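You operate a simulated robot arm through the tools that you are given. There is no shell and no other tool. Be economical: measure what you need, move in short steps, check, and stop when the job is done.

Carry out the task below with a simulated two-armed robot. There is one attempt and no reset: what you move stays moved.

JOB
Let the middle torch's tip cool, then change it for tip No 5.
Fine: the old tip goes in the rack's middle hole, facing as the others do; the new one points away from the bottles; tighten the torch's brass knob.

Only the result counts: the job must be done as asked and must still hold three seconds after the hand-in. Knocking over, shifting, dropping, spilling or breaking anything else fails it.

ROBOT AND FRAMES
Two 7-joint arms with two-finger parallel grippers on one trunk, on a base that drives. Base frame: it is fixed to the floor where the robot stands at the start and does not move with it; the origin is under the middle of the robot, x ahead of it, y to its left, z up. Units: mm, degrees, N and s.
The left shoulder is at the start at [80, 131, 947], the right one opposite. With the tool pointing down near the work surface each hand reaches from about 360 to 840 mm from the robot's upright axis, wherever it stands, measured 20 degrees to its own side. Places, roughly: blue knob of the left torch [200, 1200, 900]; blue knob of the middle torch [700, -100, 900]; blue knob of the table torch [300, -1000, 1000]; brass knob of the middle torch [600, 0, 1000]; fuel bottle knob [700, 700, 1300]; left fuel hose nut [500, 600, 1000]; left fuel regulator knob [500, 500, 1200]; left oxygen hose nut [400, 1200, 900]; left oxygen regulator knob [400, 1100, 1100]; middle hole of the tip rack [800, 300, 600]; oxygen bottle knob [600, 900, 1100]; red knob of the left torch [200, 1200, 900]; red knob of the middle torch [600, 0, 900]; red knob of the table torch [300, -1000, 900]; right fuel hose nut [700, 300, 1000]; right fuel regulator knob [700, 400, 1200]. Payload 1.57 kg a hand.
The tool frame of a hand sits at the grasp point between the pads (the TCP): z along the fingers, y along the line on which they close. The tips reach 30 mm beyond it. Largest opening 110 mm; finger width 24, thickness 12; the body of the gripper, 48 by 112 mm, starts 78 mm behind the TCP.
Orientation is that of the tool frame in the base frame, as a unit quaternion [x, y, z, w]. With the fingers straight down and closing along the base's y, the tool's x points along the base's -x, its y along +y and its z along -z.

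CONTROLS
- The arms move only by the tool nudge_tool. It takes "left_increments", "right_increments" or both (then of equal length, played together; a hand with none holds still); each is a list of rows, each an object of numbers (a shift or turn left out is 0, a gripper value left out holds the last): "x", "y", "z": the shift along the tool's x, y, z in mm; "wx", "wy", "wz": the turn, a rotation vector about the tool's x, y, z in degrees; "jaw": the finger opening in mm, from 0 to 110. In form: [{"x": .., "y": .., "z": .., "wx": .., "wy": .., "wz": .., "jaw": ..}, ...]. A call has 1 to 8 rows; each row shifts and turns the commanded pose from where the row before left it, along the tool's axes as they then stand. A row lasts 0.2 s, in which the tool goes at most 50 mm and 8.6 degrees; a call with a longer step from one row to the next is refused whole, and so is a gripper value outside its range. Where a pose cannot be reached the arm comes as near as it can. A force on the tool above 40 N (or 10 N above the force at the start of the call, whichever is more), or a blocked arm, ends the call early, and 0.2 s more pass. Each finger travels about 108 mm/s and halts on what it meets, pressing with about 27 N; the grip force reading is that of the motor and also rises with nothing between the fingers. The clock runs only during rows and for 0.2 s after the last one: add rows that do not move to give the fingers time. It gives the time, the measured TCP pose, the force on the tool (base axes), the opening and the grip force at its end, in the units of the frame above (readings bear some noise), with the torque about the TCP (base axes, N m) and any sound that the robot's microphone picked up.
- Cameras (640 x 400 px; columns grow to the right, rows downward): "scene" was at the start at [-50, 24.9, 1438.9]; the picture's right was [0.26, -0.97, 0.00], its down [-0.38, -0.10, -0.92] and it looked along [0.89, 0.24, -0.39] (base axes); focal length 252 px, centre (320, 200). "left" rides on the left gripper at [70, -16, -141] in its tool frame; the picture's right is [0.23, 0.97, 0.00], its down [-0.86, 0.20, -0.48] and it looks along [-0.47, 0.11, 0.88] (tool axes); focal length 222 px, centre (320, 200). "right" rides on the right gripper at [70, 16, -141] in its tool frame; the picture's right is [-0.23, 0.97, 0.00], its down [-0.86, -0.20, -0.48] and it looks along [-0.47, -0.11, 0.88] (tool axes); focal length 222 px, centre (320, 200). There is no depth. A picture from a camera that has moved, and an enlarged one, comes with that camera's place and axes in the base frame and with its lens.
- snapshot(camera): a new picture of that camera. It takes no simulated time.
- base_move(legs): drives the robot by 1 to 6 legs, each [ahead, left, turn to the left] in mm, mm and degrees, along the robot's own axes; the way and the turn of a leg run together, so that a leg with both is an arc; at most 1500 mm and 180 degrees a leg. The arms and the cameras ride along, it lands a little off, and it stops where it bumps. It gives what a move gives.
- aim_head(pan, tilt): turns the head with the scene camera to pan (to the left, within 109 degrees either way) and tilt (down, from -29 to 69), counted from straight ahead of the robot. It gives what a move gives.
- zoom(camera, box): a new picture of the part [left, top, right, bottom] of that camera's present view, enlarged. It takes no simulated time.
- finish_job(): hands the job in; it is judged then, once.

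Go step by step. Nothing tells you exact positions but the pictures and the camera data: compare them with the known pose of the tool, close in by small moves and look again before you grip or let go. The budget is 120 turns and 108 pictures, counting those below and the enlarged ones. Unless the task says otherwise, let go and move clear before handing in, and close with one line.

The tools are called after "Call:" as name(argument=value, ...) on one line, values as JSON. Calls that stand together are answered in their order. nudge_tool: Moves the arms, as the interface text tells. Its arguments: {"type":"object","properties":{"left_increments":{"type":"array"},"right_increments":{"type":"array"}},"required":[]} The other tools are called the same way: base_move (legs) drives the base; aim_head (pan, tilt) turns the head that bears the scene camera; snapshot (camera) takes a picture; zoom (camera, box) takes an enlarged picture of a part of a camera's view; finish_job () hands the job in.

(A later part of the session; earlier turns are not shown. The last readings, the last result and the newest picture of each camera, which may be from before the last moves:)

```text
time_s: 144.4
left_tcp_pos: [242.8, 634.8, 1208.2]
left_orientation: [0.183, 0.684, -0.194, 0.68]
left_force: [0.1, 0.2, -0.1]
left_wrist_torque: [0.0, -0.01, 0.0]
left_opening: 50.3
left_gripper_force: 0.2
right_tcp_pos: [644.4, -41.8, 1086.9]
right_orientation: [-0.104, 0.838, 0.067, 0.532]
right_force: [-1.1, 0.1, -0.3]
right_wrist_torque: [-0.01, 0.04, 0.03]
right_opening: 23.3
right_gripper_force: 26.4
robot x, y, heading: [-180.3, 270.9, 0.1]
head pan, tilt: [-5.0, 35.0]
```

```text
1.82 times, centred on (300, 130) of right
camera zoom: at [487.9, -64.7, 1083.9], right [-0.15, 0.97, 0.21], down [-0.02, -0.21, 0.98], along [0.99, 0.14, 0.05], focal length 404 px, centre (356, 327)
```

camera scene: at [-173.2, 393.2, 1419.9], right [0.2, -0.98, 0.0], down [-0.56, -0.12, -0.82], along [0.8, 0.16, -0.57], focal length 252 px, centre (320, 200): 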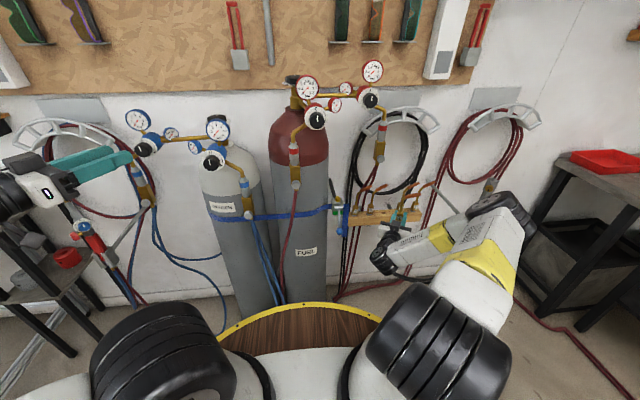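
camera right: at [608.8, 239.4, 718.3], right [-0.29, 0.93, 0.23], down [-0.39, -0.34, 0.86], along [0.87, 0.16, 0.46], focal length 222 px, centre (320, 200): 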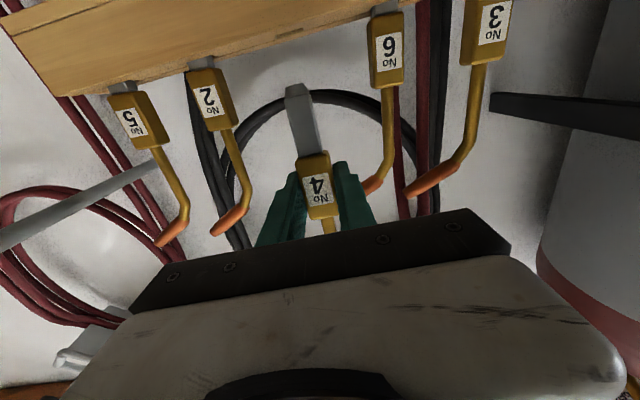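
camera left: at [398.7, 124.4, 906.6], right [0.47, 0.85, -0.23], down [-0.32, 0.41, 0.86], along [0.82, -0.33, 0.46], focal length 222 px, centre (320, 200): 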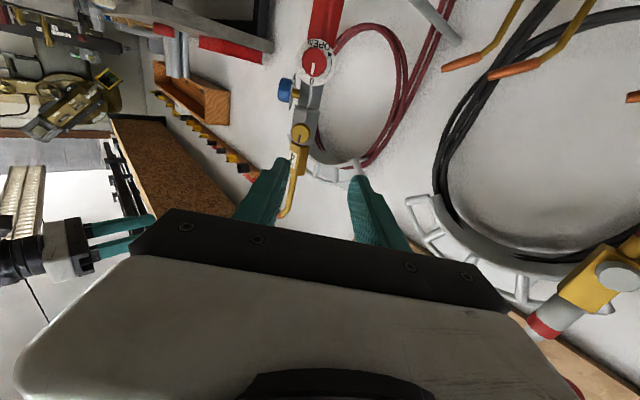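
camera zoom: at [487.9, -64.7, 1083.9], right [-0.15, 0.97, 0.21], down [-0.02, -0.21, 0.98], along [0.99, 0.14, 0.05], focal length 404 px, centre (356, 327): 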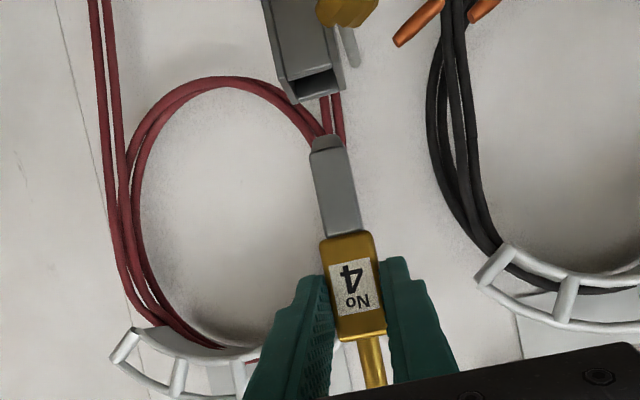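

Out cleanly, vertical in the pitched grip. Withdraw, square the base to the wall, and bring the hand down in front of the rack.

Call:
nudge_tool(right_increments=[{"z": -27, "x": 13}, {"z": -27, "x": 13}, {}])

Call:
base_move(legs=[[0, 0, 16.5]])

Call:
nudge_tool(right_increments=[{"wx": 6.1, "wz": 2.9}, {"wx": 6.1, "wz": 2.9}, {"x": 42, "y": 12, "z": -2}, {"x": 42, "y": 12, "z": -2}, {"x": 42, "y": 12, "z": -2}, {"x": 42, "y": 12, "z": -2}, {"x": 42, "y": 14, "z": -2}, {"x": 42, "y": 14}])

Call:
nudge_tool(right_increments=[{"x": 42}, {"x": 30}, {}])

```text
time_s: 145.2
left_tcp_pos: [243.0, 633.6, 1207.3]
left_orientation: [0.182, 0.684, -0.193, 0.68]
left_force: [-0.4, 0.0, -0.4]
left_wrist_torque: [0.0, -0.05, 0.03]
left_opening: 50.0
left_gripper_force: 0.2
right_tcp_pos: [589.2, -56.8, 1087.3]
right_orientation: [-0.105, 0.838, 0.067, 0.532]
right_force: [-0.2, -0.3, -1.3]
right_wrist_torque: [-0.02, 0.04, 0.04]
right_opening: 23.2
right_gripper_force: 26.1
robot x, y, heading: [-179.1, 268.6, 0.1]
head pan, tilt: [-5.0, 35.0]
```

```text
time_s: 146.6
left_tcp_pos: [121.1, 740.4, 1207.8]
left_orientation: [0.083, 0.703, -0.092, 0.701]
left_force: [-0.3, 0.5, -0.9]
left_wrist_torque: [-0.01, -0.02, 0.01]
left_opening: 50.1
left_gripper_force: 0.0
right_tcp_pos: [648.7, 176.1, 1087.1]
right_orientation: [-0.224, 0.814, 0.143, 0.517]
right_force: [0.1, 0.4, -0.2]
right_wrist_torque: [0.02, 0.03, -0.01]
right_opening: 23.1
right_gripper_force: 27.2
robot x, y, heading: [-178.4, 271.1, 16.9]
head pan, tilt: [-5.0, 35.0]
```

```text
time_s: 148.3
left_tcp_pos: [121.5, 741.6, 1207.0]
left_orientation: [0.082, 0.703, -0.092, 0.701]
left_force: [-0.8, 0.1, 0.0]
left_wrist_torque: [-0.02, 0.01, -0.04]
left_opening: 50.0
left_gripper_force: 0.0
right_tcp_pos: [513.2, 212.1, 865.0]
right_orientation: [-0.127, 0.834, 0.082, 0.53]
right_force: [-0.5, -0.4, -0.7]
right_wrist_torque: [0.0, 0.02, -0.02]
right_opening: 23.2
right_gripper_force: 27.1
robot x, y, heading: [-175.1, 269.8, 16.7]
head pan, tilt: [-5.0, 35.0]
```

```text
time_s: 149.2
left_tcp_pos: [121.2, 740.4, 1208.4]
left_orientation: [0.083, 0.703, -0.093, 0.7]
left_force: [-0.2, -0.6, 0.5]
left_wrist_torque: [0.02, 0.01, 0.02]
left_opening: 50.2
left_gripper_force: 0.1
right_tcp_pos: [484.0, 202.7, 800.9]
right_orientation: [-0.127, 0.835, 0.081, 0.53]
right_force: [0.9, -0.8, -1.1]
right_wrist_torque: [0.01, 0.04, -0.01]
right_opening: 23.3
right_gripper_force: 27.1
robot x, y, heading: [-181.1, 270.0, 17.0]
head pan, tilt: [-5.0, 35.0]
```

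Yaw 17°, pitch 25°, roll level. Drive forward to ~80 mm in front of the hole.

Call:
base_move(legs=[[248, -17, 0]])

Call:
snapshot(camera="right")

Call:
zoom(camera="scene", box=[270, 150, 410, 250])

```text
time_s: 151.0
left_tcp_pos: [363.0, 796.5, 1208.4]
left_orientation: [0.082, 0.703, -0.093, 0.7]
left_force: [-0.1, 0.6, -0.7]
left_wrist_torque: [-0.02, -0.02, 0.0]
left_opening: 50.1
left_gripper_force: 0.1
right_tcp_pos: [724.6, 258.8, 799.5]
right_orientation: [-0.127, 0.835, 0.082, 0.529]
right_force: [-0.7, 0.1, -0.8]
right_wrist_torque: [0.03, 0.02, -0.02]
right_opening: 23.4
right_gripper_force: 26.8
robot x, y, heading: [62.5, 323.3, 16.9]
head pan, tilt: [-5.0, 35.0]
```

```text
25 pictures are left
camera right: at [567.9, 226.8, 796.8], right [-0.2, 0.96, 0.21], down [-0.01, -0.21, 0.98], along [0.98, 0.19, 0.05], focal length 222 px, centre (320, 200)
```

right: 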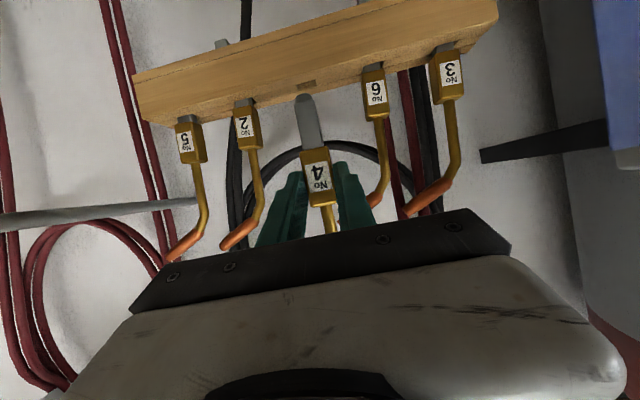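

```text
4.00 times, centred on (340, 200) of scene
camera zoom: at [16.0, 304.5, 1419.9], right [0.21, -0.98, 0.0], down [-0.56, -0.12, -0.82], along [0.8, 0.17, -0.57], focal length 1007 px, centre (240, 200)
```

zoom: 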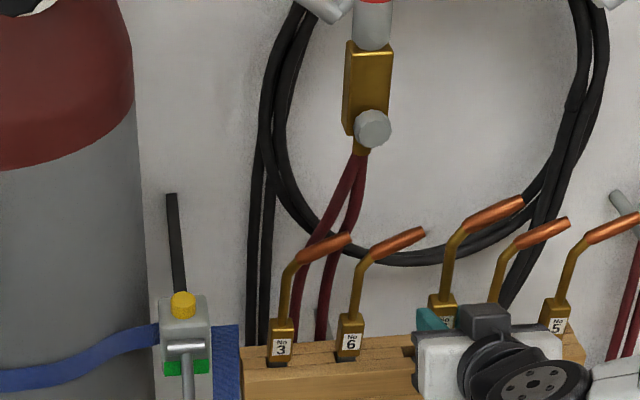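

With the pitched hand the right camera sees the hole well: about 80 mm ahead and ~4.5 mm to the right of my shank. Move 55 mm forward with the correction and re-check.

Call:
nudge_tool(right_increments=[{"y": -4.5}, {"z": 16.6, "x": -7.8}, {"z": 16.6, "x": -7.8}, {"z": 16.5, "x": -7.9}, {}])

Call:
zoom(camera="right", box=[200, 0, 440, 200])

```text
time_s: 152.2
left_tcp_pos: [362.0, 795.7, 1208.2]
left_orientation: [0.082, 0.703, -0.092, 0.701]
left_force: [-0.1, 0.6, 0.9]
left_wrist_torque: [-0.04, -0.01, 0.01]
left_opening: 49.9
left_gripper_force: 0.1
right_tcp_pos: [781.0, 269.0, 798.0]
right_orientation: [-0.127, 0.835, 0.081, 0.53]
right_force: [0.0, -0.6, -0.8]
right_wrist_torque: [0.0, 0.02, -0.04]
right_opening: 23.1
right_gripper_force: 27.2
robot x, y, heading: [66.7, 323.0, 17.0]
head pan, tilt: [-5.0, 35.0]
```

```text
2.00 times, centred on (320, 100) of right
camera zoom: at [623.3, 238.1, 795.7], right [-0.2, 0.96, 0.21], down [-0.01, -0.21, 0.98], along [0.98, 0.19, 0.05], focal length 444 px, centre (320, 400)
```

zoom: 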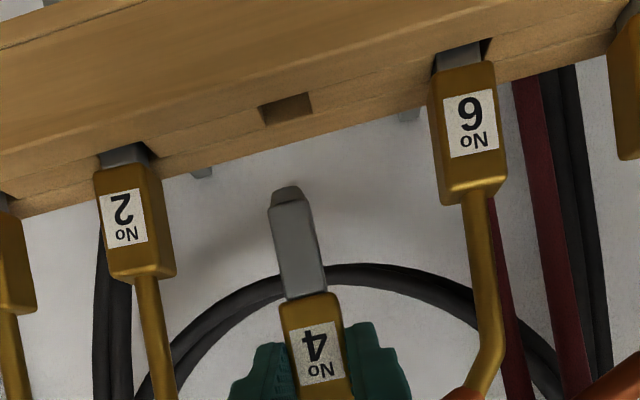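

Nearly there: about 32 mm forward and 1 mm left to be over the hole. Move, then lower to just above the rack and check.

Call:
nudge_tool(right_increments=[{"y": 1}, {"z": 14.5, "x": -6.8}, {"z": 14.5, "x": -6.8}, {"x": 9, "z": 4.3}, {"x": 9, "z": 4.3}, {"x": 9, "z": 4.3}, {}])

Call:
zoom(camera="right", box=[200, 0, 440, 200])

```text
time_s: 153.8
left_tcp_pos: [361.8, 797.4, 1207.0]
left_orientation: [0.083, 0.703, -0.094, 0.7]
left_force: [-0.1, 0.2, 0.5]
left_wrist_torque: [0.0, 0.01, -0.02]
left_opening: 50.2
left_gripper_force: 0.0
right_tcp_pos: [808.6, 279.6, 769.2]
right_orientation: [-0.126, 0.835, 0.082, 0.53]
right_force: [-0.1, -0.4, -0.4]
right_wrist_torque: [0.01, 0.05, 0.01]
right_opening: 23.1
right_gripper_force: 27.1
robot x, y, heading: [63.3, 323.2, 17.0]
head pan, tilt: [-5.0, 35.0]
```

```text
2.00 times, centred on (320, 100) of right
camera zoom: at [651.7, 248.9, 765.3], right [-0.2, 0.96, 0.21], down [-0.01, -0.21, 0.98], along [0.98, 0.19, 0.05], focal length 444 px, centre (320, 400)
```

zoom: 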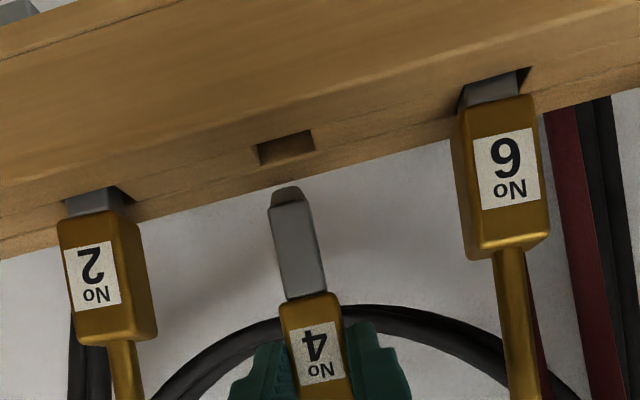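

Depth now matches (labels in line), with about 1.5 mm left to go. Shift and lower gently into the hole.

Call:
nudge_tool(right_increments=[{"y": 1.5}, {"x": 4.5, "z": 2.1}, {"x": 4.5, "z": 2.1}, {"x": 4.5, "z": 2.1}, {"x": 4.5, "z": 2.1}, {}])

Call:
zoom(camera="right", box=[200, 0, 440, 200])

```text
time_s: 155.2
left_tcp_pos: [360.3, 796.5, 1207.6]
left_orientation: [0.084, 0.702, -0.093, 0.701]
left_force: [0.7, -1.4, 0.1]
left_wrist_torque: [0.02, -0.03, -0.01]
left_opening: 50.0
left_gripper_force: 0.0
right_tcp_pos: [808.5, 281.2, 751.5]
right_orientation: [-0.128, 0.833, 0.082, 0.532]
right_force: [-4.2, -2.5, 28.7]
right_wrist_torque: [0.06, -0.43, -0.02]
right_opening: 23.2
right_gripper_force: 27.2
robot x, y, heading: [63.9, 325.1, 16.9]
head pan, tilt: [-5.0, 35.0]
```

```text
2.00 times, centred on (320, 100) of right
camera zoom: at [652.6, 250.9, 747.7], right [-0.2, 0.96, 0.21], down [-0.01, -0.21, 0.98], along [0.98, 0.19, 0.05], focal length 444 px, centre (320, 400)
```

zoom: 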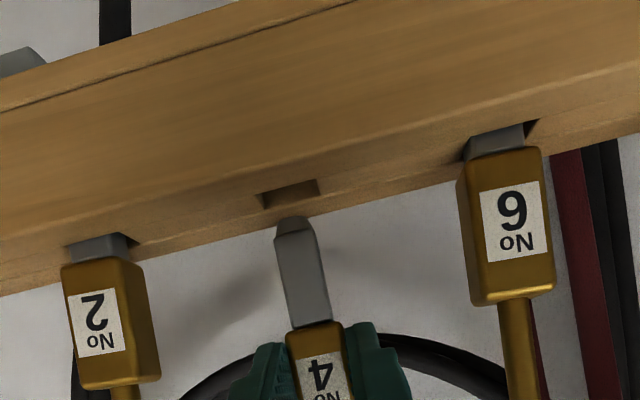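

The shank landed behind the hole: both on the same plane, it is ~22 mm too far toward the wall. Lift, move back 22 mm and 1.5 mm left, and look again.

Call:
nudge_tool(right_increments=[{"x": -10.8, "z": -5.2}, {"z": -10, "x": 4.7, "y": 1.5}, {"z": -10, "x": 4.7}, {}])

Call:
zoom(camera="right", box=[200, 0, 440, 200])

```text
time_s: 156.2
left_tcp_pos: [361.5, 796.2, 1208.9]
left_orientation: [0.083, 0.703, -0.093, 0.7]
left_force: [0.2, -0.5, -0.1]
left_wrist_torque: [-0.01, 0.01, -0.02]
left_opening: 50.4
left_gripper_force: 0.1
right_tcp_pos: [785.0, 276.2, 762.0]
right_orientation: [-0.126, 0.835, 0.082, 0.529]
right_force: [0.5, 0.1, -1.0]
right_wrist_torque: [0.03, 0.06, 0.0]
right_opening: 23.2
right_gripper_force: 27.0
robot x, y, heading: [66.3, 327.8, 16.5]
head pan, tilt: [-5.0, 35.0]
```

```text
2.00 times, centred on (320, 100) of right
camera zoom: at [630.0, 245.8, 758.6], right [-0.2, 0.96, 0.21], down [-0.01, -0.21, 0.98], along [0.98, 0.19, 0.05], focal length 444 px, centre (320, 400)
```

zoom: 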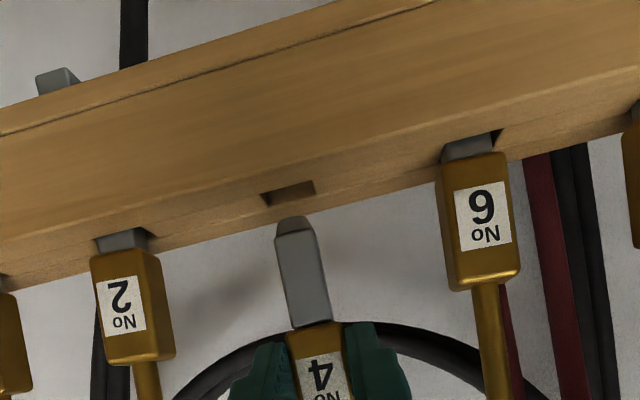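

Now the shank and hole rays agree in depth for any rack height; just −1.2 mm laterally. Lower gently.

Call:
nudge_tool(right_increments=[{"y": -1.2}, {"x": 4.5, "z": 2.1}, {"x": 4.5, "z": 2.1}, {"x": 4.5, "z": 2.1}, {"x": 4.5, "z": 2.1}, {}])

Call:
zoom(camera="right", box=[200, 20, 440, 220])

```text
time_s: 157.6
left_tcp_pos: [363.1, 795.7, 1208.5]
left_orientation: [0.082, 0.703, -0.094, 0.7]
left_force: [0.1, -0.1, 0.2]
left_wrist_torque: [0.0, 0.0, 0.04]
left_opening: 50.2
left_gripper_force: 0.0
right_tcp_pos: [786.3, 275.4, 742.1]
right_orientation: [-0.127, 0.835, 0.083, 0.529]
right_force: [-1.1, 3.5, -0.6]
right_wrist_torque: [0.22, 0.06, 0.13]
right_opening: 23.3
right_gripper_force: 26.3
robot x, y, heading: [64.1, 327.5, 16.9]
head pan, tilt: [-5.0, 35.0]
```

```text
2.00 times, centred on (320, 120) of right
camera zoom: at [630.5, 244.8, 739.4], right [-0.2, 0.96, 0.21], down [-0.01, -0.21, 0.98], along [0.98, 0.19, 0.05], focal length 444 px, centre (320, 360)
```

zoom: 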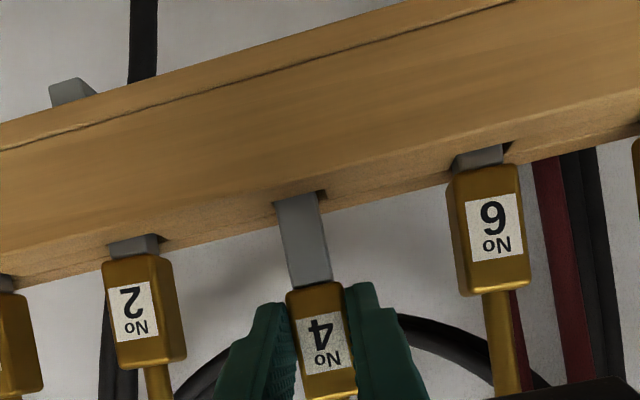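

It's in the hole. Lower another ~22 mm.

Call:
nudge_tool(right_increments=[{"x": 4, "z": 1.9}, {"x": 4, "z": 1.9}, {"x": 4, "z": 1.9}, {"x": 4, "z": 1.9}, {"x": 4, "z": 1.9}, {}])

Call:
zoom(camera="right", box=[200, 20, 440, 220])

```text
time_s: 159.0
left_tcp_pos: [363.1, 796.4, 1208.3]
left_orientation: [0.082, 0.703, -0.094, 0.7]
left_force: [0.1, 0.3, -0.2]
left_wrist_torque: [0.02, -0.04, -0.03]
left_opening: 50.0
left_gripper_force: 0.0
right_tcp_pos: [785.7, 276.1, 720.4]
right_orientation: [-0.127, 0.835, 0.082, 0.53]
right_force: [-2.6, 4.8, 0.4]
right_wrist_torque: [0.19, 0.01, 0.19]
right_opening: 23.0
right_gripper_force: 26.7
robot x, y, heading: [63.6, 326.9, 16.8]
head pan, tilt: [-5.0, 35.0]
```

```text
2.00 times, centred on (320, 120) of right
camera zoom: at [630.0, 244.7, 717.0], right [-0.2, 0.96, 0.21], down [-0.01, -0.21, 0.98], along [0.98, 0.19, 0.05], focal length 444 px, centre (320, 360)
```

zoom: 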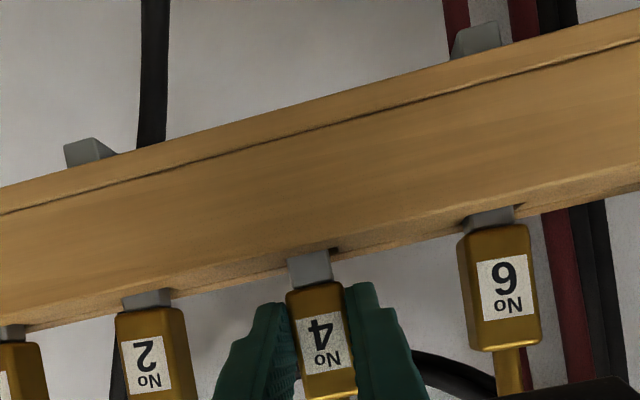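

About 6 mm more to match the others, then release and back off.

Call:
nudge_tool(right_increments=[{"x": 3, "z": 1.4}, {"x": 2.5, "z": 1.2}, {}, {"jaw": 34}, {}, {"z": -25}, {"z": -30}])

Call:
snapshot(camera="right")

```text
time_s: 160.6
left_tcp_pos: [362.2, 796.9, 1208.8]
left_orientation: [0.082, 0.703, -0.092, 0.701]
left_force: [-0.3, -0.8, -0.6]
left_wrist_torque: [-0.03, -0.01, -0.02]
left_opening: 50.2
left_gripper_force: 0.1
right_tcp_pos: [739.7, 261.9, 737.5]
right_orientation: [-0.126, 0.835, 0.081, 0.529]
right_force: [-0.3, -0.5, -0.6]
right_wrist_torque: [-0.03, 0.02, 0.01]
right_opening: 33.8
right_gripper_force: 0.0
robot x, y, heading: [63.2, 326.2, 16.9]
head pan, tilt: [-5.0, 35.0]
```

```text
17 pictures are left
camera right: at [582.9, 230.6, 734.5], right [-0.2, 0.96, 0.21], down [-0.01, -0.21, 0.98], along [0.98, 0.19, 0.05], focal length 222 px, centre (320, 200)
```

right: 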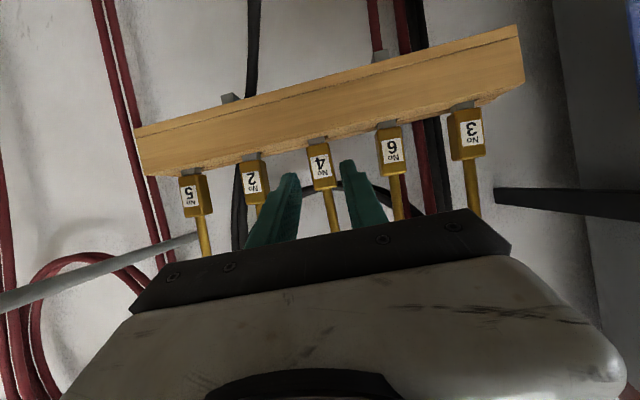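

No 4 now sits in the middle hole like the others. Next: shift two spacings (~134 mm) right to No 5 at the same standoff.

Call:
nudge_tool(right_increments=[{"y": -33.5, "jaw": 44}, {"y": -33.5}, {"y": -33.5}, {"y": -33.5}, {}])

Call:
zoom(camera="right", box=[200, 40, 440, 240])

```text
time_s: 161.8
left_tcp_pos: [361.9, 796.9, 1207.7]
left_orientation: [0.083, 0.703, -0.094, 0.7]
left_force: [0.0, 0.8, 1.3]
left_wrist_torque: [0.01, -0.01, -0.01]
left_opening: 50.4
left_gripper_force: 0.0
right_tcp_pos: [781.0, 133.1, 735.4]
right_orientation: [-0.127, 0.834, 0.082, 0.53]
right_force: [-0.4, 0.2, -0.1]
right_wrist_torque: [-0.01, -0.01, 0.01]
right_opening: 44.0
right_gripper_force: 0.0
robot x, y, heading: [62.8, 324.5, 17.0]
head pan, tilt: [-5.0, 35.0]
```

```text
2.00 times, centred on (320, 140) of right
camera zoom: at [624.1, 102.0, 732.0], right [-0.2, 0.96, 0.21], down [-0.01, -0.21, 0.98], along [0.98, 0.19, 0.05], focal length 444 px, centre (320, 320)
```

zoom: 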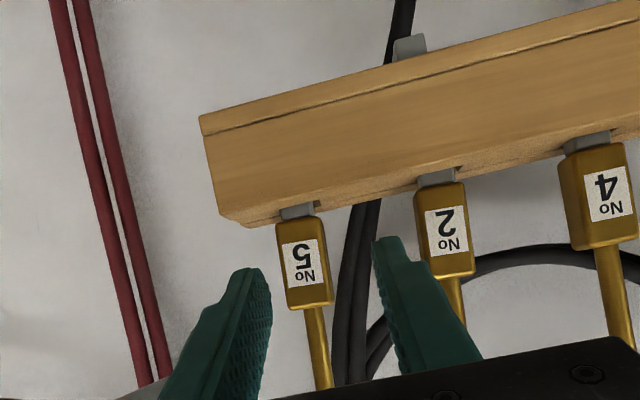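

Correct 6.5 mm right, then advance along the pitched axis (a little higher on the block) and grip No 5.

Call:
nudge_tool(right_increments=[{"y": -6.5, "x": -8}, {"z": 19}, {"z": 19}, {"z": 18}, {}, {"jaw": 10}, {}, {}])

Call:
zoom(camera="right", box=[200, 40, 440, 240])

```text
time_s: 163.6
left_tcp_pos: [361.6, 796.1, 1207.7]
left_orientation: [0.083, 0.703, -0.093, 0.7]
left_force: [0.0, -0.2, -0.6]
left_wrist_torque: [0.02, 0.0, -0.01]
left_opening: 50.2
left_gripper_force: 0.0
right_tcp_pos: [833.3, 143.3, 720.2]
right_orientation: [-0.127, 0.835, 0.082, 0.53]
right_force: [0.0, -0.2, 0.5]
right_wrist_torque: [-0.03, 0.0, 0.02]
right_opening: 23.3
right_gripper_force: 27.1
robot x, y, heading: [65.0, 325.5, 16.7]
head pan, tilt: [-5.0, 35.0]
```

```text
2.00 times, centred on (320, 140) of right
camera zoom: at [678.2, 112.3, 717.1], right [-0.2, 0.96, 0.21], down [-0.01, -0.21, 0.98], along [0.98, 0.19, 0.05], focal length 444 px, centre (320, 320)
```

zoom: 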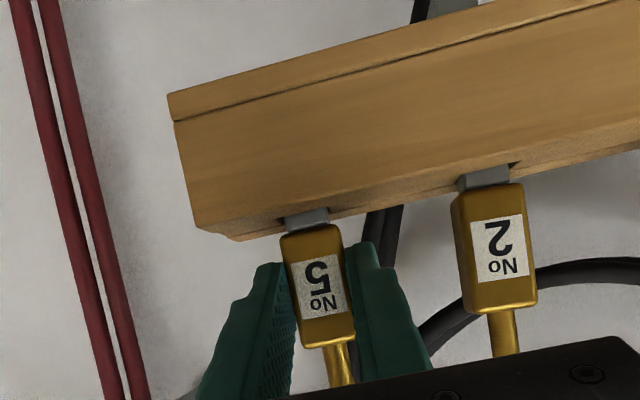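

Gripped No 5. Lift 40 mm straight up (staying under No 2's nozzle), then check before withdrawing forward.

Call:
nudge_tool(right_increments=[{"x": -7.2, "z": -3.4}, {"x": -7.2, "z": -3.4}, {"x": -7.2, "z": -3.4}, {"x": -7.2, "z": -3.4}, {"x": -7.2, "z": -3.4}, {}])

Call:
zoom(camera="right", box=[200, 40, 440, 240])

```text
time_s: 165.0
left_tcp_pos: [363.1, 796.2, 1208.0]
left_orientation: [0.083, 0.703, -0.093, 0.7]
left_force: [-0.2, -0.3, 0.3]
left_wrist_torque: [-0.01, -0.02, 0.0]
left_opening: 50.1
left_gripper_force: 0.1
right_tcp_pos: [833.0, 143.1, 761.5]
right_orientation: [-0.126, 0.835, 0.081, 0.529]
right_force: [0.6, -0.1, -1.0]
right_wrist_torque: [0.04, 0.02, 0.0]
right_opening: 23.5
right_gripper_force: 26.9
robot x, y, heading: [66.4, 325.3, 17.3]
head pan, tilt: [-5.0, 35.0]
```

```text
2.00 times, centred on (320, 140) of right
camera zoom: at [676.8, 111.7, 758.4], right [-0.2, 0.96, 0.21], down [-0.01, -0.21, 0.98], along [0.98, 0.19, 0.05], focal length 444 px, centre (320, 320)
```

zoom: 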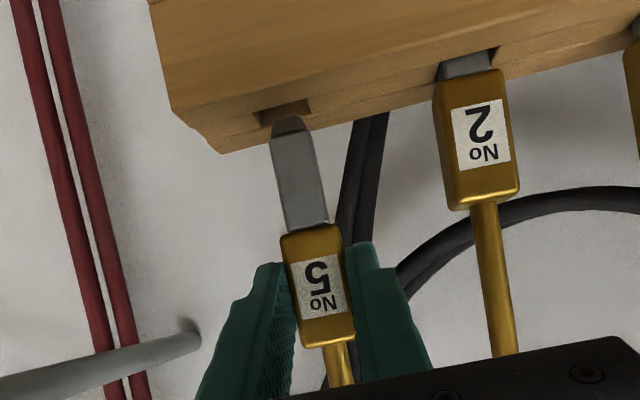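

Free of the hole. Withdraw to the front, drive the base back, raise the hand, and square up to the torch again.

Call:
nudge_tool(right_increments=[{"z": -18, "x": 8.5}, {"z": -18, "x": 8.5}, {"z": -18, "x": 8.5}, {"z": -18, "x": 8.5}, {"z": -18, "x": 8.5}, {}])

Call:
base_move(legs=[[-248, 17, 0]])

Call:
nudge_tool(right_increments=[{"x": -37, "z": -17.5}, {"x": -37, "z": -17.5}, {"x": -37, "z": -17.5}, {"x": -37, "z": -17.5}, {"x": -37, "z": -17.5}, {"x": -37, "z": -17.5}, {"x": -37, "z": -17.5}, {"x": -37, "z": -17.5}])

Call:
base_move(legs=[[0, 0, -16.8]])

```text
time_s: 166.4
left_tcp_pos: [363.0, 796.2, 1209.5]
left_orientation: [0.082, 0.703, -0.093, 0.7]
left_force: [0.2, 1.2, 0.5]
left_wrist_torque: [-0.01, -0.04, -0.01]
left_opening: 50.0
left_gripper_force: 0.1
right_tcp_pos: [740.6, 115.3, 760.7]
right_orientation: [-0.126, 0.835, 0.081, 0.529]
right_force: [-0.4, -0.2, -0.4]
right_wrist_torque: [-0.02, 0.03, 0.03]
right_opening: 23.3
right_gripper_force: 27.3
robot x, y, heading: [67.2, 325.7, 16.9]
head pan, tilt: [-5.0, 35.0]
```

```text
time_s: 168.2
left_tcp_pos: [114.8, 735.7, 1207.8]
left_orientation: [0.085, 0.703, -0.095, 0.7]
left_force: [0.3, -0.1, -0.3]
left_wrist_torque: [0.03, -0.01, 0.01]
left_opening: 50.4
left_gripper_force: 0.0
right_tcp_pos: [486.8, 53.0, 761.6]
right_orientation: [-0.123, 0.835, 0.079, 0.53]
right_force: [0.6, -0.4, -1.2]
right_wrist_torque: [-0.01, 0.03, -0.02]
right_opening: 23.5
right_gripper_force: 27.1
robot x, y, heading: [-186.9, 269.9, 16.6]
head pan, tilt: [-5.0, 35.0]
```

```text
time_s: 170.0
left_tcp_pos: [113.4, 736.7, 1208.7]
left_orientation: [0.084, 0.703, -0.095, 0.7]
left_force: [0.3, 0.1, -0.7]
left_wrist_torque: [-0.01, 0.0, -0.01]
left_opening: 50.2
left_gripper_force: 0.1
right_tcp_pos: [489.8, 52.1, 1088.5]
right_orientation: [-0.123, 0.835, 0.08, 0.53]
right_force: [0.7, -0.2, -1.1]
right_wrist_torque: [0.01, 0.04, 0.01]
right_opening: 23.3
right_gripper_force: 27.3
robot x, y, heading: [-184.4, 265.4, 16.3]
head pan, tilt: [-5.0, 35.0]
```

```text
time_s: 171.4
left_tcp_pos: [233.6, 632.1, 1207.2]
left_orientation: [0.185, 0.683, -0.195, 0.679]
left_force: [0.7, 0.3, 0.1]
left_wrist_torque: [0.0, -0.01, 0.0]
left_opening: 50.1
left_gripper_force: 0.0
right_tcp_pos: [400.8, -130.7, 1086.3]
right_orientation: [-0.003, 0.844, 0.003, 0.536]
right_force: [0.6, 1.3, -1.2]
right_wrist_torque: [0.0, 0.07, 0.03]
right_opening: 23.4
right_gripper_force: 26.8
robot x, y, heading: [-190.2, 269.1, 0.2]
head pan, tilt: [-5.0, 35.0]
```

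Now yaw to 14° and approach the torch to a standoff at hover height.

Call:
nudge_tool(right_increments=[{"wx": -6.2, "wz": -2.9}, {"wx": -6.2, "wz": -2.9}, {"z": 31.2, "x": -14.7, "y": 10}, {"z": 31.2, "x": -14.7, "y": 10}, {"z": 31.2, "x": -14.7, "y": 9}, {"z": 31.2, "x": -14.7}, {"z": 31.2, "x": -14.7}, {"z": 31, "x": -14.7}])

Call:
zoom(camera="right", box=[200, 0, 440, 200])

```text
time_s: 173.2
left_tcp_pos: [234.5, 631.4, 1208.6]
left_orientation: [0.184, 0.683, -0.196, 0.679]
left_force: [-0.1, -0.1, 0.3]
left_wrist_torque: [0.0, 0.0, 0.02]
left_opening: 50.2
left_gripper_force: 0.0
right_tcp_pos: [593.6, -55.5, 1085.8]
right_orientation: [-0.103, 0.838, 0.067, 0.533]
right_force: [-0.6, -1.0, -1.3]
right_wrist_torque: [-0.02, 0.05, 0.01]
right_opening: 23.4
right_gripper_force: 27.3
robot x, y, heading: [-188.2, 267.6, -0.1]
head pan, tilt: [-5.0, 35.0]
```

```text
2.00 times, centred on (320, 100) of right
camera zoom: at [435.0, -79.2, 1082.8], right [-0.14, 0.97, 0.21], down [-0.02, -0.21, 0.98], along [0.99, 0.14, 0.05], focal length 444 px, centre (320, 400)
```

zoom: 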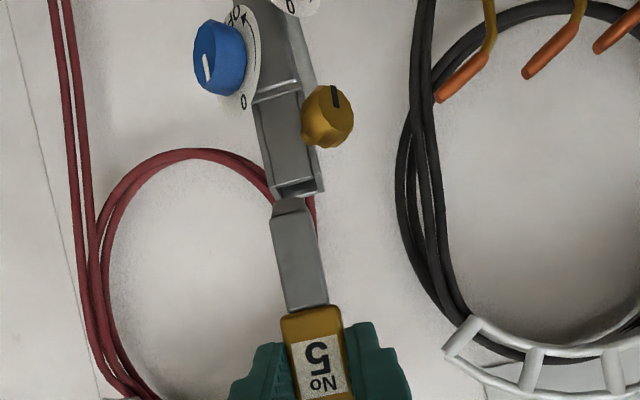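

Approach most of the way and lower a bit so the alignment of shank and socket is directly visible.

Call:
nudge_tool(right_increments=[{"z": 20.3, "x": -9.6}, {"z": 20.3, "x": -9.6}, {"x": 6.3, "z": 3}, {"x": 6.3, "z": 3}, {}])

Call:
zoom(camera="right", box=[240, 30, 380, 170])

Call:
zoom(camera="scene", box=[370, 130, 430, 180])

```text
time_s: 174.4
left_tcp_pos: [234.2, 631.8, 1209.2]
left_orientation: [0.185, 0.683, -0.195, 0.679]
left_force: [0.0, -0.8, -0.7]
left_wrist_torque: [-0.01, 0.03, 0.02]
left_opening: 50.2
left_gripper_force: 0.1
right_tcp_pos: [638.8, -42.0, 1072.4]
right_orientation: [-0.102, 0.838, 0.067, 0.532]
right_force: [-0.6, -0.3, -0.9]
right_wrist_torque: [0.01, -0.01, 0.0]
right_opening: 23.4
right_gripper_force: 27.1
robot x, y, heading: [-189.6, 265.5, 0.1]
head pan, tilt: [-5.0, 35.0]
```

```text
2.86 times, centred on (310, 100) of right
camera zoom: at [480.6, -64.4, 1068.6], right [-0.14, 0.97, 0.21], down [-0.02, -0.21, 0.98], along [0.99, 0.14, 0.05], focal length 635 px, centre (349, 486)
```

zoom: 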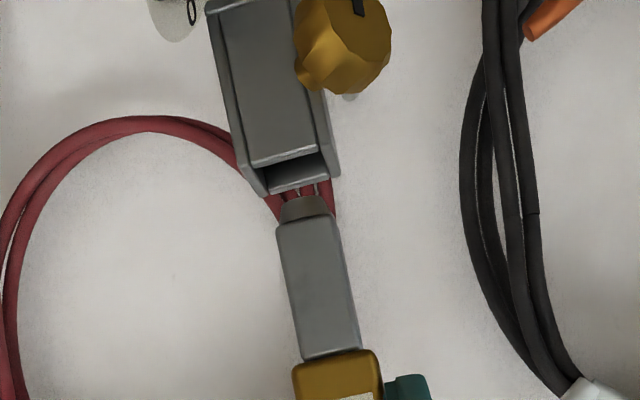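

```text
8.00 times, centred on (400, 155) of scene
camera zoom: at [-240.1, 261.9, 1419.9], right [-0.09, -1.0, 0.0], down [-0.57, 0.05, -0.82], along [0.82, -0.07, -0.57], focal length 2014 px, centre (-320, 560)
```

zoom: 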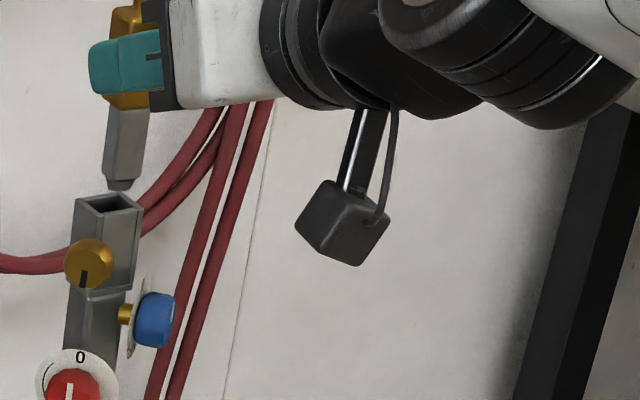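

Both methods agree: 10 mm forward and 1.9 mm to the right puts No 5 over the socket. Do that and lower gently.

Call:
nudge_tool(right_increments=[{"z": 8.9, "x": -4.2, "y": -1.9}, {}, {"x": 4.5, "z": 2.1}, {"x": 4.5, "z": 2.1}, {"x": 4.5, "z": 2.1}, {"x": 4.5, "z": 2.1}, {}])

Call:
zoom(camera="right", box=[240, 30, 380, 170])

```text
time_s: 176.0
left_tcp_pos: [232.8, 631.3, 1208.8]
left_orientation: [0.185, 0.683, -0.196, 0.679]
left_force: [-0.8, 1.1, 0.4]
left_wrist_torque: [0.01, 0.01, 0.0]
left_opening: 49.8
left_gripper_force: 0.0
right_tcp_pos: [646.6, -41.6, 1053.6]
right_orientation: [-0.103, 0.838, 0.067, 0.531]
right_force: [0.6, 0.4, -0.8]
right_wrist_torque: [0.01, -0.01, -0.01]
right_opening: 23.4
right_gripper_force: 26.7
robot x, y, heading: [-189.0, 271.7, -0.0]
head pan, tilt: [-5.0, 35.0]
```

```text
2.86 times, centred on (310, 100) of right
camera zoom: at [489.9, -63.8, 1050.5], right [-0.14, 0.97, 0.21], down [-0.02, -0.21, 0.98], along [0.99, 0.14, 0.05], focal length 635 px, centre (349, 486)
```

zoom: 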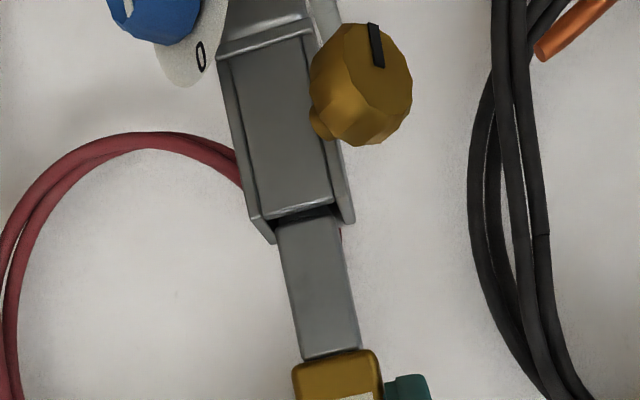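

It's entering the socket. Lower the rest of the way to the seat.

Call:
nudge_tool(right_increments=[{"x": 4.5, "z": 2.1}, {"x": 4.5, "z": 2.1}, {"x": 4.5, "z": 2.1}, {"x": 4.5, "z": 2.1}, {"x": 4.5, "z": 2.1}, {"x": 4.5, "z": 2.1}, {"x": 4.5, "z": 2.1}, {}])

Call:
zoom(camera="right", box=[240, 60, 400, 220])

```text
time_s: 177.8
left_tcp_pos: [235.2, 632.3, 1208.2]
left_orientation: [0.185, 0.683, -0.195, 0.679]
left_force: [-0.2, 0.3, -1.2]
left_wrist_torque: [0.0, 0.01, -0.01]
left_opening: 49.9
left_gripper_force: 0.0
right_tcp_pos: [647.3, -41.5, 1019.6]
right_orientation: [-0.102, 0.838, 0.067, 0.532]
right_force: [0.5, 1.0, -1.6]
right_wrist_torque: [-0.01, 0.03, 0.01]
right_opening: 23.1
right_gripper_force: 27.0
robot x, y, heading: [-183.6, 267.6, -0.1]
head pan, tilt: [-5.0, 35.0]
```

```text
2.50 times, centred on (320, 140) of right
camera zoom: at [489.0, -63.2, 1016.6], right [-0.14, 0.97, 0.21], down [-0.02, -0.21, 0.98], along [0.99, 0.14, 0.05], focal length 555 px, centre (320, 350)
```

zoom: 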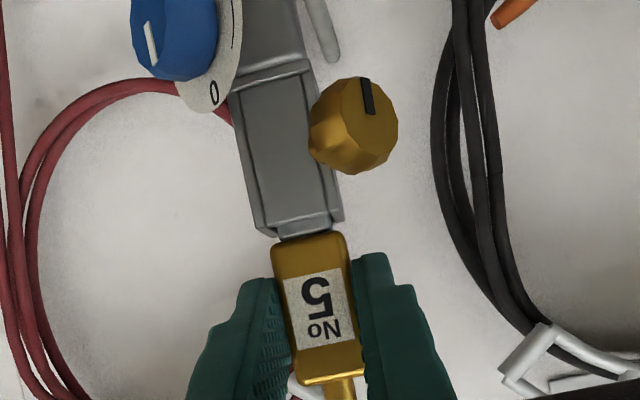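

About 4 mm left; press it home, then release and back off.

Call:
nudge_tool(right_increments=[{"x": 3, "z": 1.4}, {"x": 3, "z": 1.4}, {"x": 2, "z": 0.9}, {}])

```text
time_s: 178.8
left_tcp_pos: [234.0, 631.2, 1208.3]
left_orientation: [0.184, 0.683, -0.195, 0.679]
left_force: [-1.1, -0.5, 0.1]
left_wrist_torque: [0.0, 0.01, -0.04]
left_opening: 49.8
left_gripper_force: 0.1
right_tcp_pos: [647.6, -40.3, 1014.4]
right_orientation: [-0.102, 0.836, 0.065, 0.536]
right_force: [-0.6, 2.2, 29.5]
right_wrist_torque: [0.33, -0.56, 0.07]
right_opening: 23.5
right_gripper_force: 26.6
robot x, y, heading: [-185.7, 269.3, 0.2]
head pan, tilt: [-5.0, 35.0]
```

Firmly seated (30 N). Release, retreat, level the hand and yaw toward the knob axis.

Call:
nudge_tool(right_increments=[{"jaw": 44}, {}, {"z": -30}, {"z": -30}, {"z": -30}, {"wy": -8.4}, {"wy": -8.3}, {"wy": -8.3}])

Call:
nudge_tool(right_increments=[{"wx": 7.8}, {"wx": 7.8}, {"wx": 7.8}, {"wx": 7.8}, {"wx": 7.8}, {"x": 30}, {"x": 30}, {"x": 20}])

Call:
snapshot(camera="right")

```text
time_s: 180.6
left_tcp_pos: [235.0, 631.2, 1208.3]
left_orientation: [0.185, 0.683, -0.196, 0.679]
left_force: [-0.4, 0.7, -0.2]
left_wrist_torque: [0.02, -0.01, -0.03]
left_opening: 50.0
left_gripper_force: 0.1
right_tcp_pos: [567.9, -61.3, 1050.7]
right_orientation: [-0.086, 0.702, 0.088, 0.702]
right_force: [0.4, 0.9, 0.2]
right_wrist_torque: [0.02, -0.06, -0.02]
right_opening: 43.9
right_gripper_force: 0.0
robot x, y, heading: [-188.0, 268.0, 0.1]
head pan, tilt: [-5.0, 35.0]
```

```text
time_s: 182.4
left_tcp_pos: [234.5, 631.0, 1207.8]
left_orientation: [0.185, 0.683, -0.195, 0.679]
left_force: [0.1, 0.8, 0.3]
left_wrist_torque: [-0.01, -0.02, -0.02]
left_opening: 49.9
left_gripper_force: 0.2
right_tcp_pos: [566.5, -60.8, 967.9]
right_orientation: [0.153, 0.691, -0.153, 0.69]
right_force: [0.5, 0.2, 0.3]
right_wrist_torque: [-0.04, 0.0, 0.03]
right_opening: 43.9
right_gripper_force: 0.0
robot x, y, heading: [-185.5, 270.1, 0.0]
head pan, tilt: [-5.0, 35.0]
```

```text
8 pictures are left
camera right: at [444.5, 14.9, 898.8], right [0.41, 0.88, 0.23], down [-0.52, 0.02, 0.86], along [0.75, -0.47, 0.46], focal length 222 px, centre (320, 200)
```

right: 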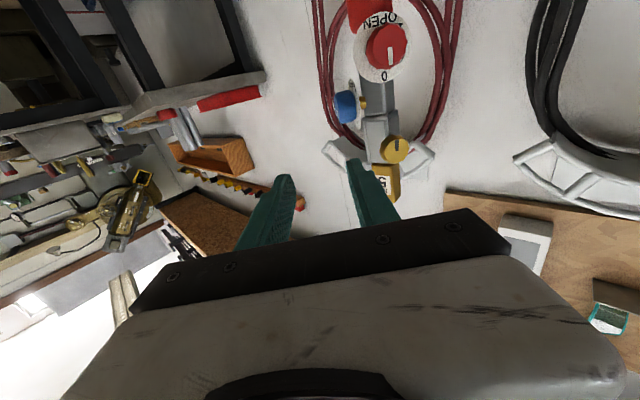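

The knob is about 66 mm to the left of my tool axis at the right height. Shift onto the axis and pre-rotate the wrist counter-clockwise for tightening.

Call:
nudge_tool(right_increments=[{"z": -20}, {"y": 33}, {"y": 33}, {"wz": -8.5}, {"wz": -8.5}, {"wz": -8.5}, {"wz": -8.5}, {"wz": -8.5}])

Call:
nudge_tool(right_increments=[{"wz": -8.5}, {"wz": -8.5}, {"wz": -8.5}, {"wz": -8.5}, {"wz": -8.5}, {"z": 10}, {"z": 10}, {}])

Call:
zoom(camera="right", box=[220, 90, 420, 250])

```text
time_s: 184.2
left_tcp_pos: [234.3, 631.0, 1208.8]
left_orientation: [0.184, 0.683, -0.194, 0.679]
left_force: [-1.5, 0.6, 0.6]
left_wrist_torque: [0.03, -0.02, -0.01]
left_opening: 50.1
left_gripper_force: 0.1
right_tcp_pos: [576.2, 6.2, 969.2]
right_orientation: [-0.111, 0.7, -0.39, 0.587]
right_force: [0.4, 0.6, 0.9]
right_wrist_torque: [0.03, 0.0, -0.01]
right_opening: 44.0
right_gripper_force: 0.0
robot x, y, heading: [-185.7, 269.2, 0.0]
head pan, tilt: [-5.0, 35.0]
```

```text
time_s: 186.0
left_tcp_pos: [234.1, 631.6, 1208.6]
left_orientation: [0.184, 0.683, -0.195, 0.679]
left_force: [0.5, 0.5, -0.1]
left_wrist_torque: [-0.02, -0.02, 0.0]
left_opening: 50.2
left_gripper_force: 0.1
right_tcp_pos: [594.7, -5.9, 971.0]
right_orientation: [-0.355, 0.613, -0.578, 0.405]
right_force: [-0.3, 0.3, -0.7]
right_wrist_torque: [-0.01, 0.03, -0.03]
right_opening: 44.1
right_gripper_force: 0.0
right hand out of reach, approached as far as the arm can: row 6
robot x, y, heading: [-186.9, 266.7, -0.1]
head pan, tilt: [-5.0, 35.0]
```

```text
2.50 times, centred on (320, 170) of right
camera zoom: at [435.6, -8.2, 949.4], right [0.13, 0.28, -0.95], down [-0.08, 0.96, 0.28], along [0.99, 0.04, 0.15], focal length 555 px, centre (320, 275)
```

zoom: 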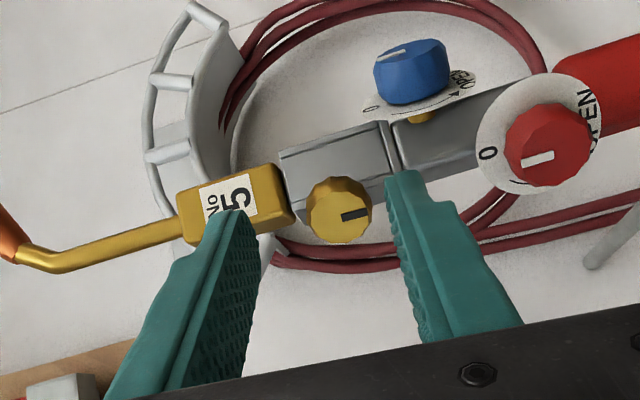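

The knob is 5 mm below my jaw centre; correct, narrow the jaws, advance and close on it.

Call:
nudge_tool(right_increments=[{"y": 5, "jaw": 34}, {}, {"z": 12}, {"z": 12}, {"jaw": 10}, {}, {}])

Call:
nudge_tool(right_increments=[{"wz": 8}, {"wz": 8}, {"wz": 8}, {"wz": 8}, {"wz": 8}, {"wz": 8}, {"wz": 8}, {}])

Call:
zoom(camera="right", box=[220, 90, 420, 250])

```text
time_s: 187.6
left_tcp_pos: [234.0, 630.9, 1207.8]
left_orientation: [0.185, 0.683, -0.195, 0.679]
left_force: [-0.1, 0.3, -0.1]
left_wrist_torque: [-0.02, -0.02, 0.0]
left_opening: 50.2
left_gripper_force: 0.1
right_tcp_pos: [610.3, -20.5, 966.6]
right_orientation: [-0.356, 0.614, -0.576, 0.406]
right_force: [0.3, -0.4, -0.8]
right_wrist_torque: [0.0, 0.25, -0.02]
right_opening: 21.6
right_gripper_force: 26.8
right hand out of reach, approached as far as the arm can: row 1, 4
robot x, y, heading: [-188.5, 270.0, 0.1]
head pan, tilt: [-5.0, 35.0]
```

```text
time_s: 189.4
left_tcp_pos: [233.9, 631.6, 1208.0]
left_orientation: [0.184, 0.683, -0.195, 0.679]
left_force: [0.1, -0.3, -0.1]
left_wrist_torque: [0.01, -0.02, 0.0]
left_opening: 49.9
left_gripper_force: 0.1
right_tcp_pos: [609.9, -20.6, 967.3]
right_orientation: [-0.026, 0.708, -0.319, 0.629]
right_force: [1.9, -0.5, -8.5]
right_wrist_torque: [0.0, 0.11, 0.03]
right_opening: 21.1
right_gripper_force: 26.7
robot x, y, heading: [-188.2, 266.1, 0.2]
head pan, tilt: [-5.0, 35.0]
```

```text
2.50 times, centred on (320, 170) of right
camera zoom: at [472.3, 21.0, 899.0], right [0.4, 0.87, -0.27], down [-0.33, 0.41, 0.85], along [0.85, -0.25, 0.46], focal length 555 px, centre (320, 275)
```

zoom: 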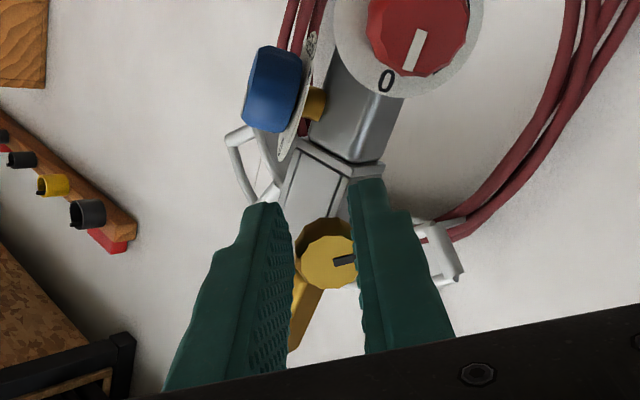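

The knob turns with the fingers. Keep tightening.

Call:
nudge_tool(right_increments=[{"wz": 8}, {"wz": 8}, {"wz": 8}, {"wz": 8}, {"wz": 8}, {"wz": 8}, {"wz": 8}, {}])

Call:
nudge_tool(right_increments=[{"wz": 8}, {"wz": 8}, {"wz": 8}, {"wz": 8}, {}])

```text
time_s: 191.2
left_tcp_pos: [234.3, 633.1, 1207.9]
left_orientation: [0.184, 0.683, -0.194, 0.679]
left_force: [-0.6, 0.7, 0.5]
left_wrist_torque: [0.0, -0.02, 0.03]
left_opening: 50.1
left_gripper_force: 0.1
right_tcp_pos: [608.6, -20.3, 967.6]
right_orientation: [0.309, 0.638, 0.015, 0.705]
right_force: [1.1, 0.0, -6.5]
right_wrist_torque: [0.09, 0.16, 0.02]
right_opening: 20.5
right_gripper_force: 26.7
robot x, y, heading: [-188.2, 268.3, -0.1]
head pan, tilt: [-5.0, 35.0]
```

```text
time_s: 192.4
left_tcp_pos: [234.0, 632.9, 1207.7]
left_orientation: [0.184, 0.683, -0.193, 0.68]
left_force: [-0.4, 0.1, 0.0]
left_wrist_torque: [0.02, 0.0, 0.0]
left_opening: 50.0
left_gripper_force: 0.0
right_tcp_pos: [610.7, -19.5, 970.4]
right_orientation: [0.472, 0.527, 0.21, 0.675]
right_force: [-0.7, 9.2, 11.1]
right_wrist_torque: [-0.44, -0.36, -0.05]
right_opening: 20.4
right_gripper_force: 27.3
robot x, y, heading: [-190.6, 268.6, -0.1]
head pan, tilt: [-5.0, 35.0]
```

I've turned about 144°, and some resisting torque appears. Check that the knob followed.

Call:
zoom(camera="right", box=[220, 90, 420, 250])

```text
2.50 times, centred on (320, 170) of right
camera zoom: at [509.5, 101.7, 948.4], right [0.13, 0.28, 0.95], down [-0.78, -0.56, 0.27], along [0.61, -0.78, 0.15], focal length 555 px, centre (320, 275)
```

zoom: 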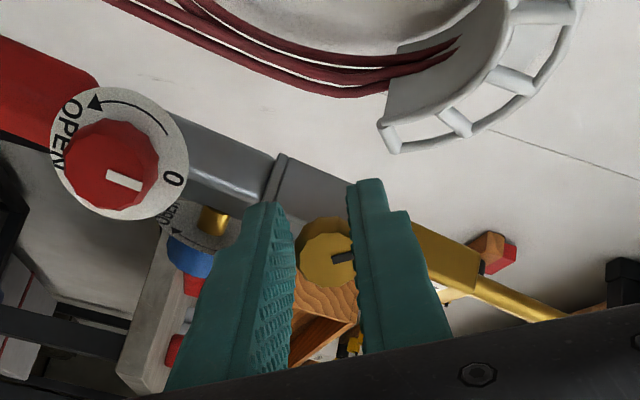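

The knob followed and is nearly back to its original angle. Keep turning clockwise until it resists firmly.

Call:
nudge_tool(right_increments=[{"wz": 7}, {"wz": 7}, {"wz": 7}, {}])

```text
time_s: 193.4
left_tcp_pos: [233.7, 632.2, 1207.7]
left_orientation: [0.185, 0.683, -0.195, 0.679]
left_force: [-0.3, 0.0, 0.1]
left_wrist_torque: [0.0, -0.01, -0.01]
left_opening: 50.0
left_gripper_force: 0.0
right_tcp_pos: [610.5, -16.7, 974.3]
right_orientation: [0.556, 0.43, 0.333, 0.628]
right_force: [-1.7, 5.4, 5.5]
right_wrist_torque: [-0.21, -0.13, 0.12]
right_opening: 19.8
right_gripper_force: 27.3
robot x, y, heading: [-189.3, 269.5, 0.1]
head pan, tilt: [-5.0, 35.0]
stopped in row 4 (right hand): the force on the tool passed its limit at 40 N (the readings are from after the stop); the commanded pose is now the measured one
```

A force stop; look at the state before continuing.

Call:
zoom(camera="right", box=[220, 90, 420, 250])

```text
2.50 times, centred on (320, 170) of right
camera zoom: at [510.6, 106.6, 976.9], right [-0.03, -0.05, 1.0], down [-0.8, -0.6, -0.06], along [0.6, -0.8, -0.02], focal length 555 px, centre (320, 275)
```

zoom: 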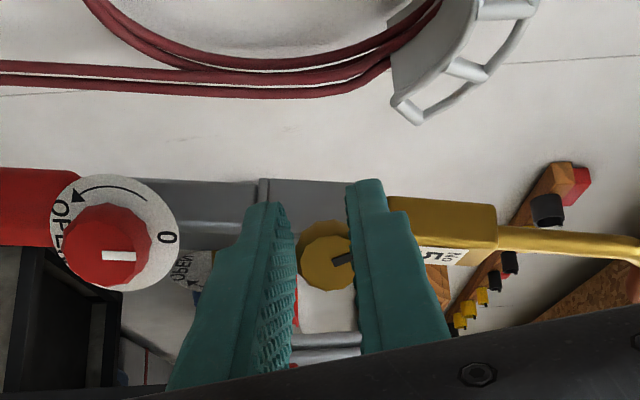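

The fingers slipped a little against firm resistance, and my axis was ~6.5 mm off the knob axis. I'll open, recentre, roll back, and regrip deeper for a final tightening stroke.

Call:
nudge_tool(right_increments=[{"jaw": 32}, {"x": -6.5}, {"wz": -8.5}, {"wz": -8.5}, {"wz": -8.5}, {"wz": -8.5}, {"wz": -8.5}, {"wz": -8.5}])

Call:
zoom(camera="right", box=[220, 90, 420, 250])

```text
time_s: 195.2
left_tcp_pos: [235.7, 631.3, 1207.5]
left_orientation: [0.185, 0.683, -0.195, 0.679]
left_force: [0.5, -0.3, 0.2]
left_wrist_torque: [-0.02, 0.03, 0.03]
left_opening: 50.1
left_gripper_force: 0.2
right_tcp_pos: [607.7, -25.0, 973.8]
right_orientation: [0.318, 0.629, 0.028, 0.709]
right_force: [0.0, 0.2, -0.7]
right_wrist_torque: [0.0, -0.04, 0.03]
right_opening: 32.3
right_gripper_force: 0.3
robot x, y, heading: [-185.7, 270.5, -0.1]
head pan, tilt: [-5.0, 35.0]
```

```text
2.50 times, centred on (320, 170) of right
camera zoom: at [498.3, 77.2, 919.4], right [0.3, 0.68, 0.67], down [-0.68, -0.34, 0.65], along [0.66, -0.66, 0.36], focal length 555 px, centre (320, 275)
```

zoom: 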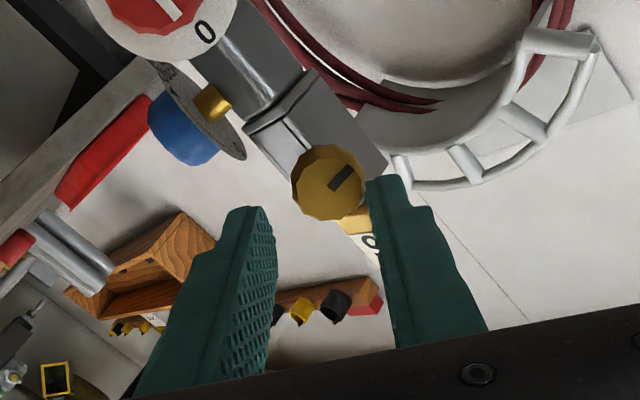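

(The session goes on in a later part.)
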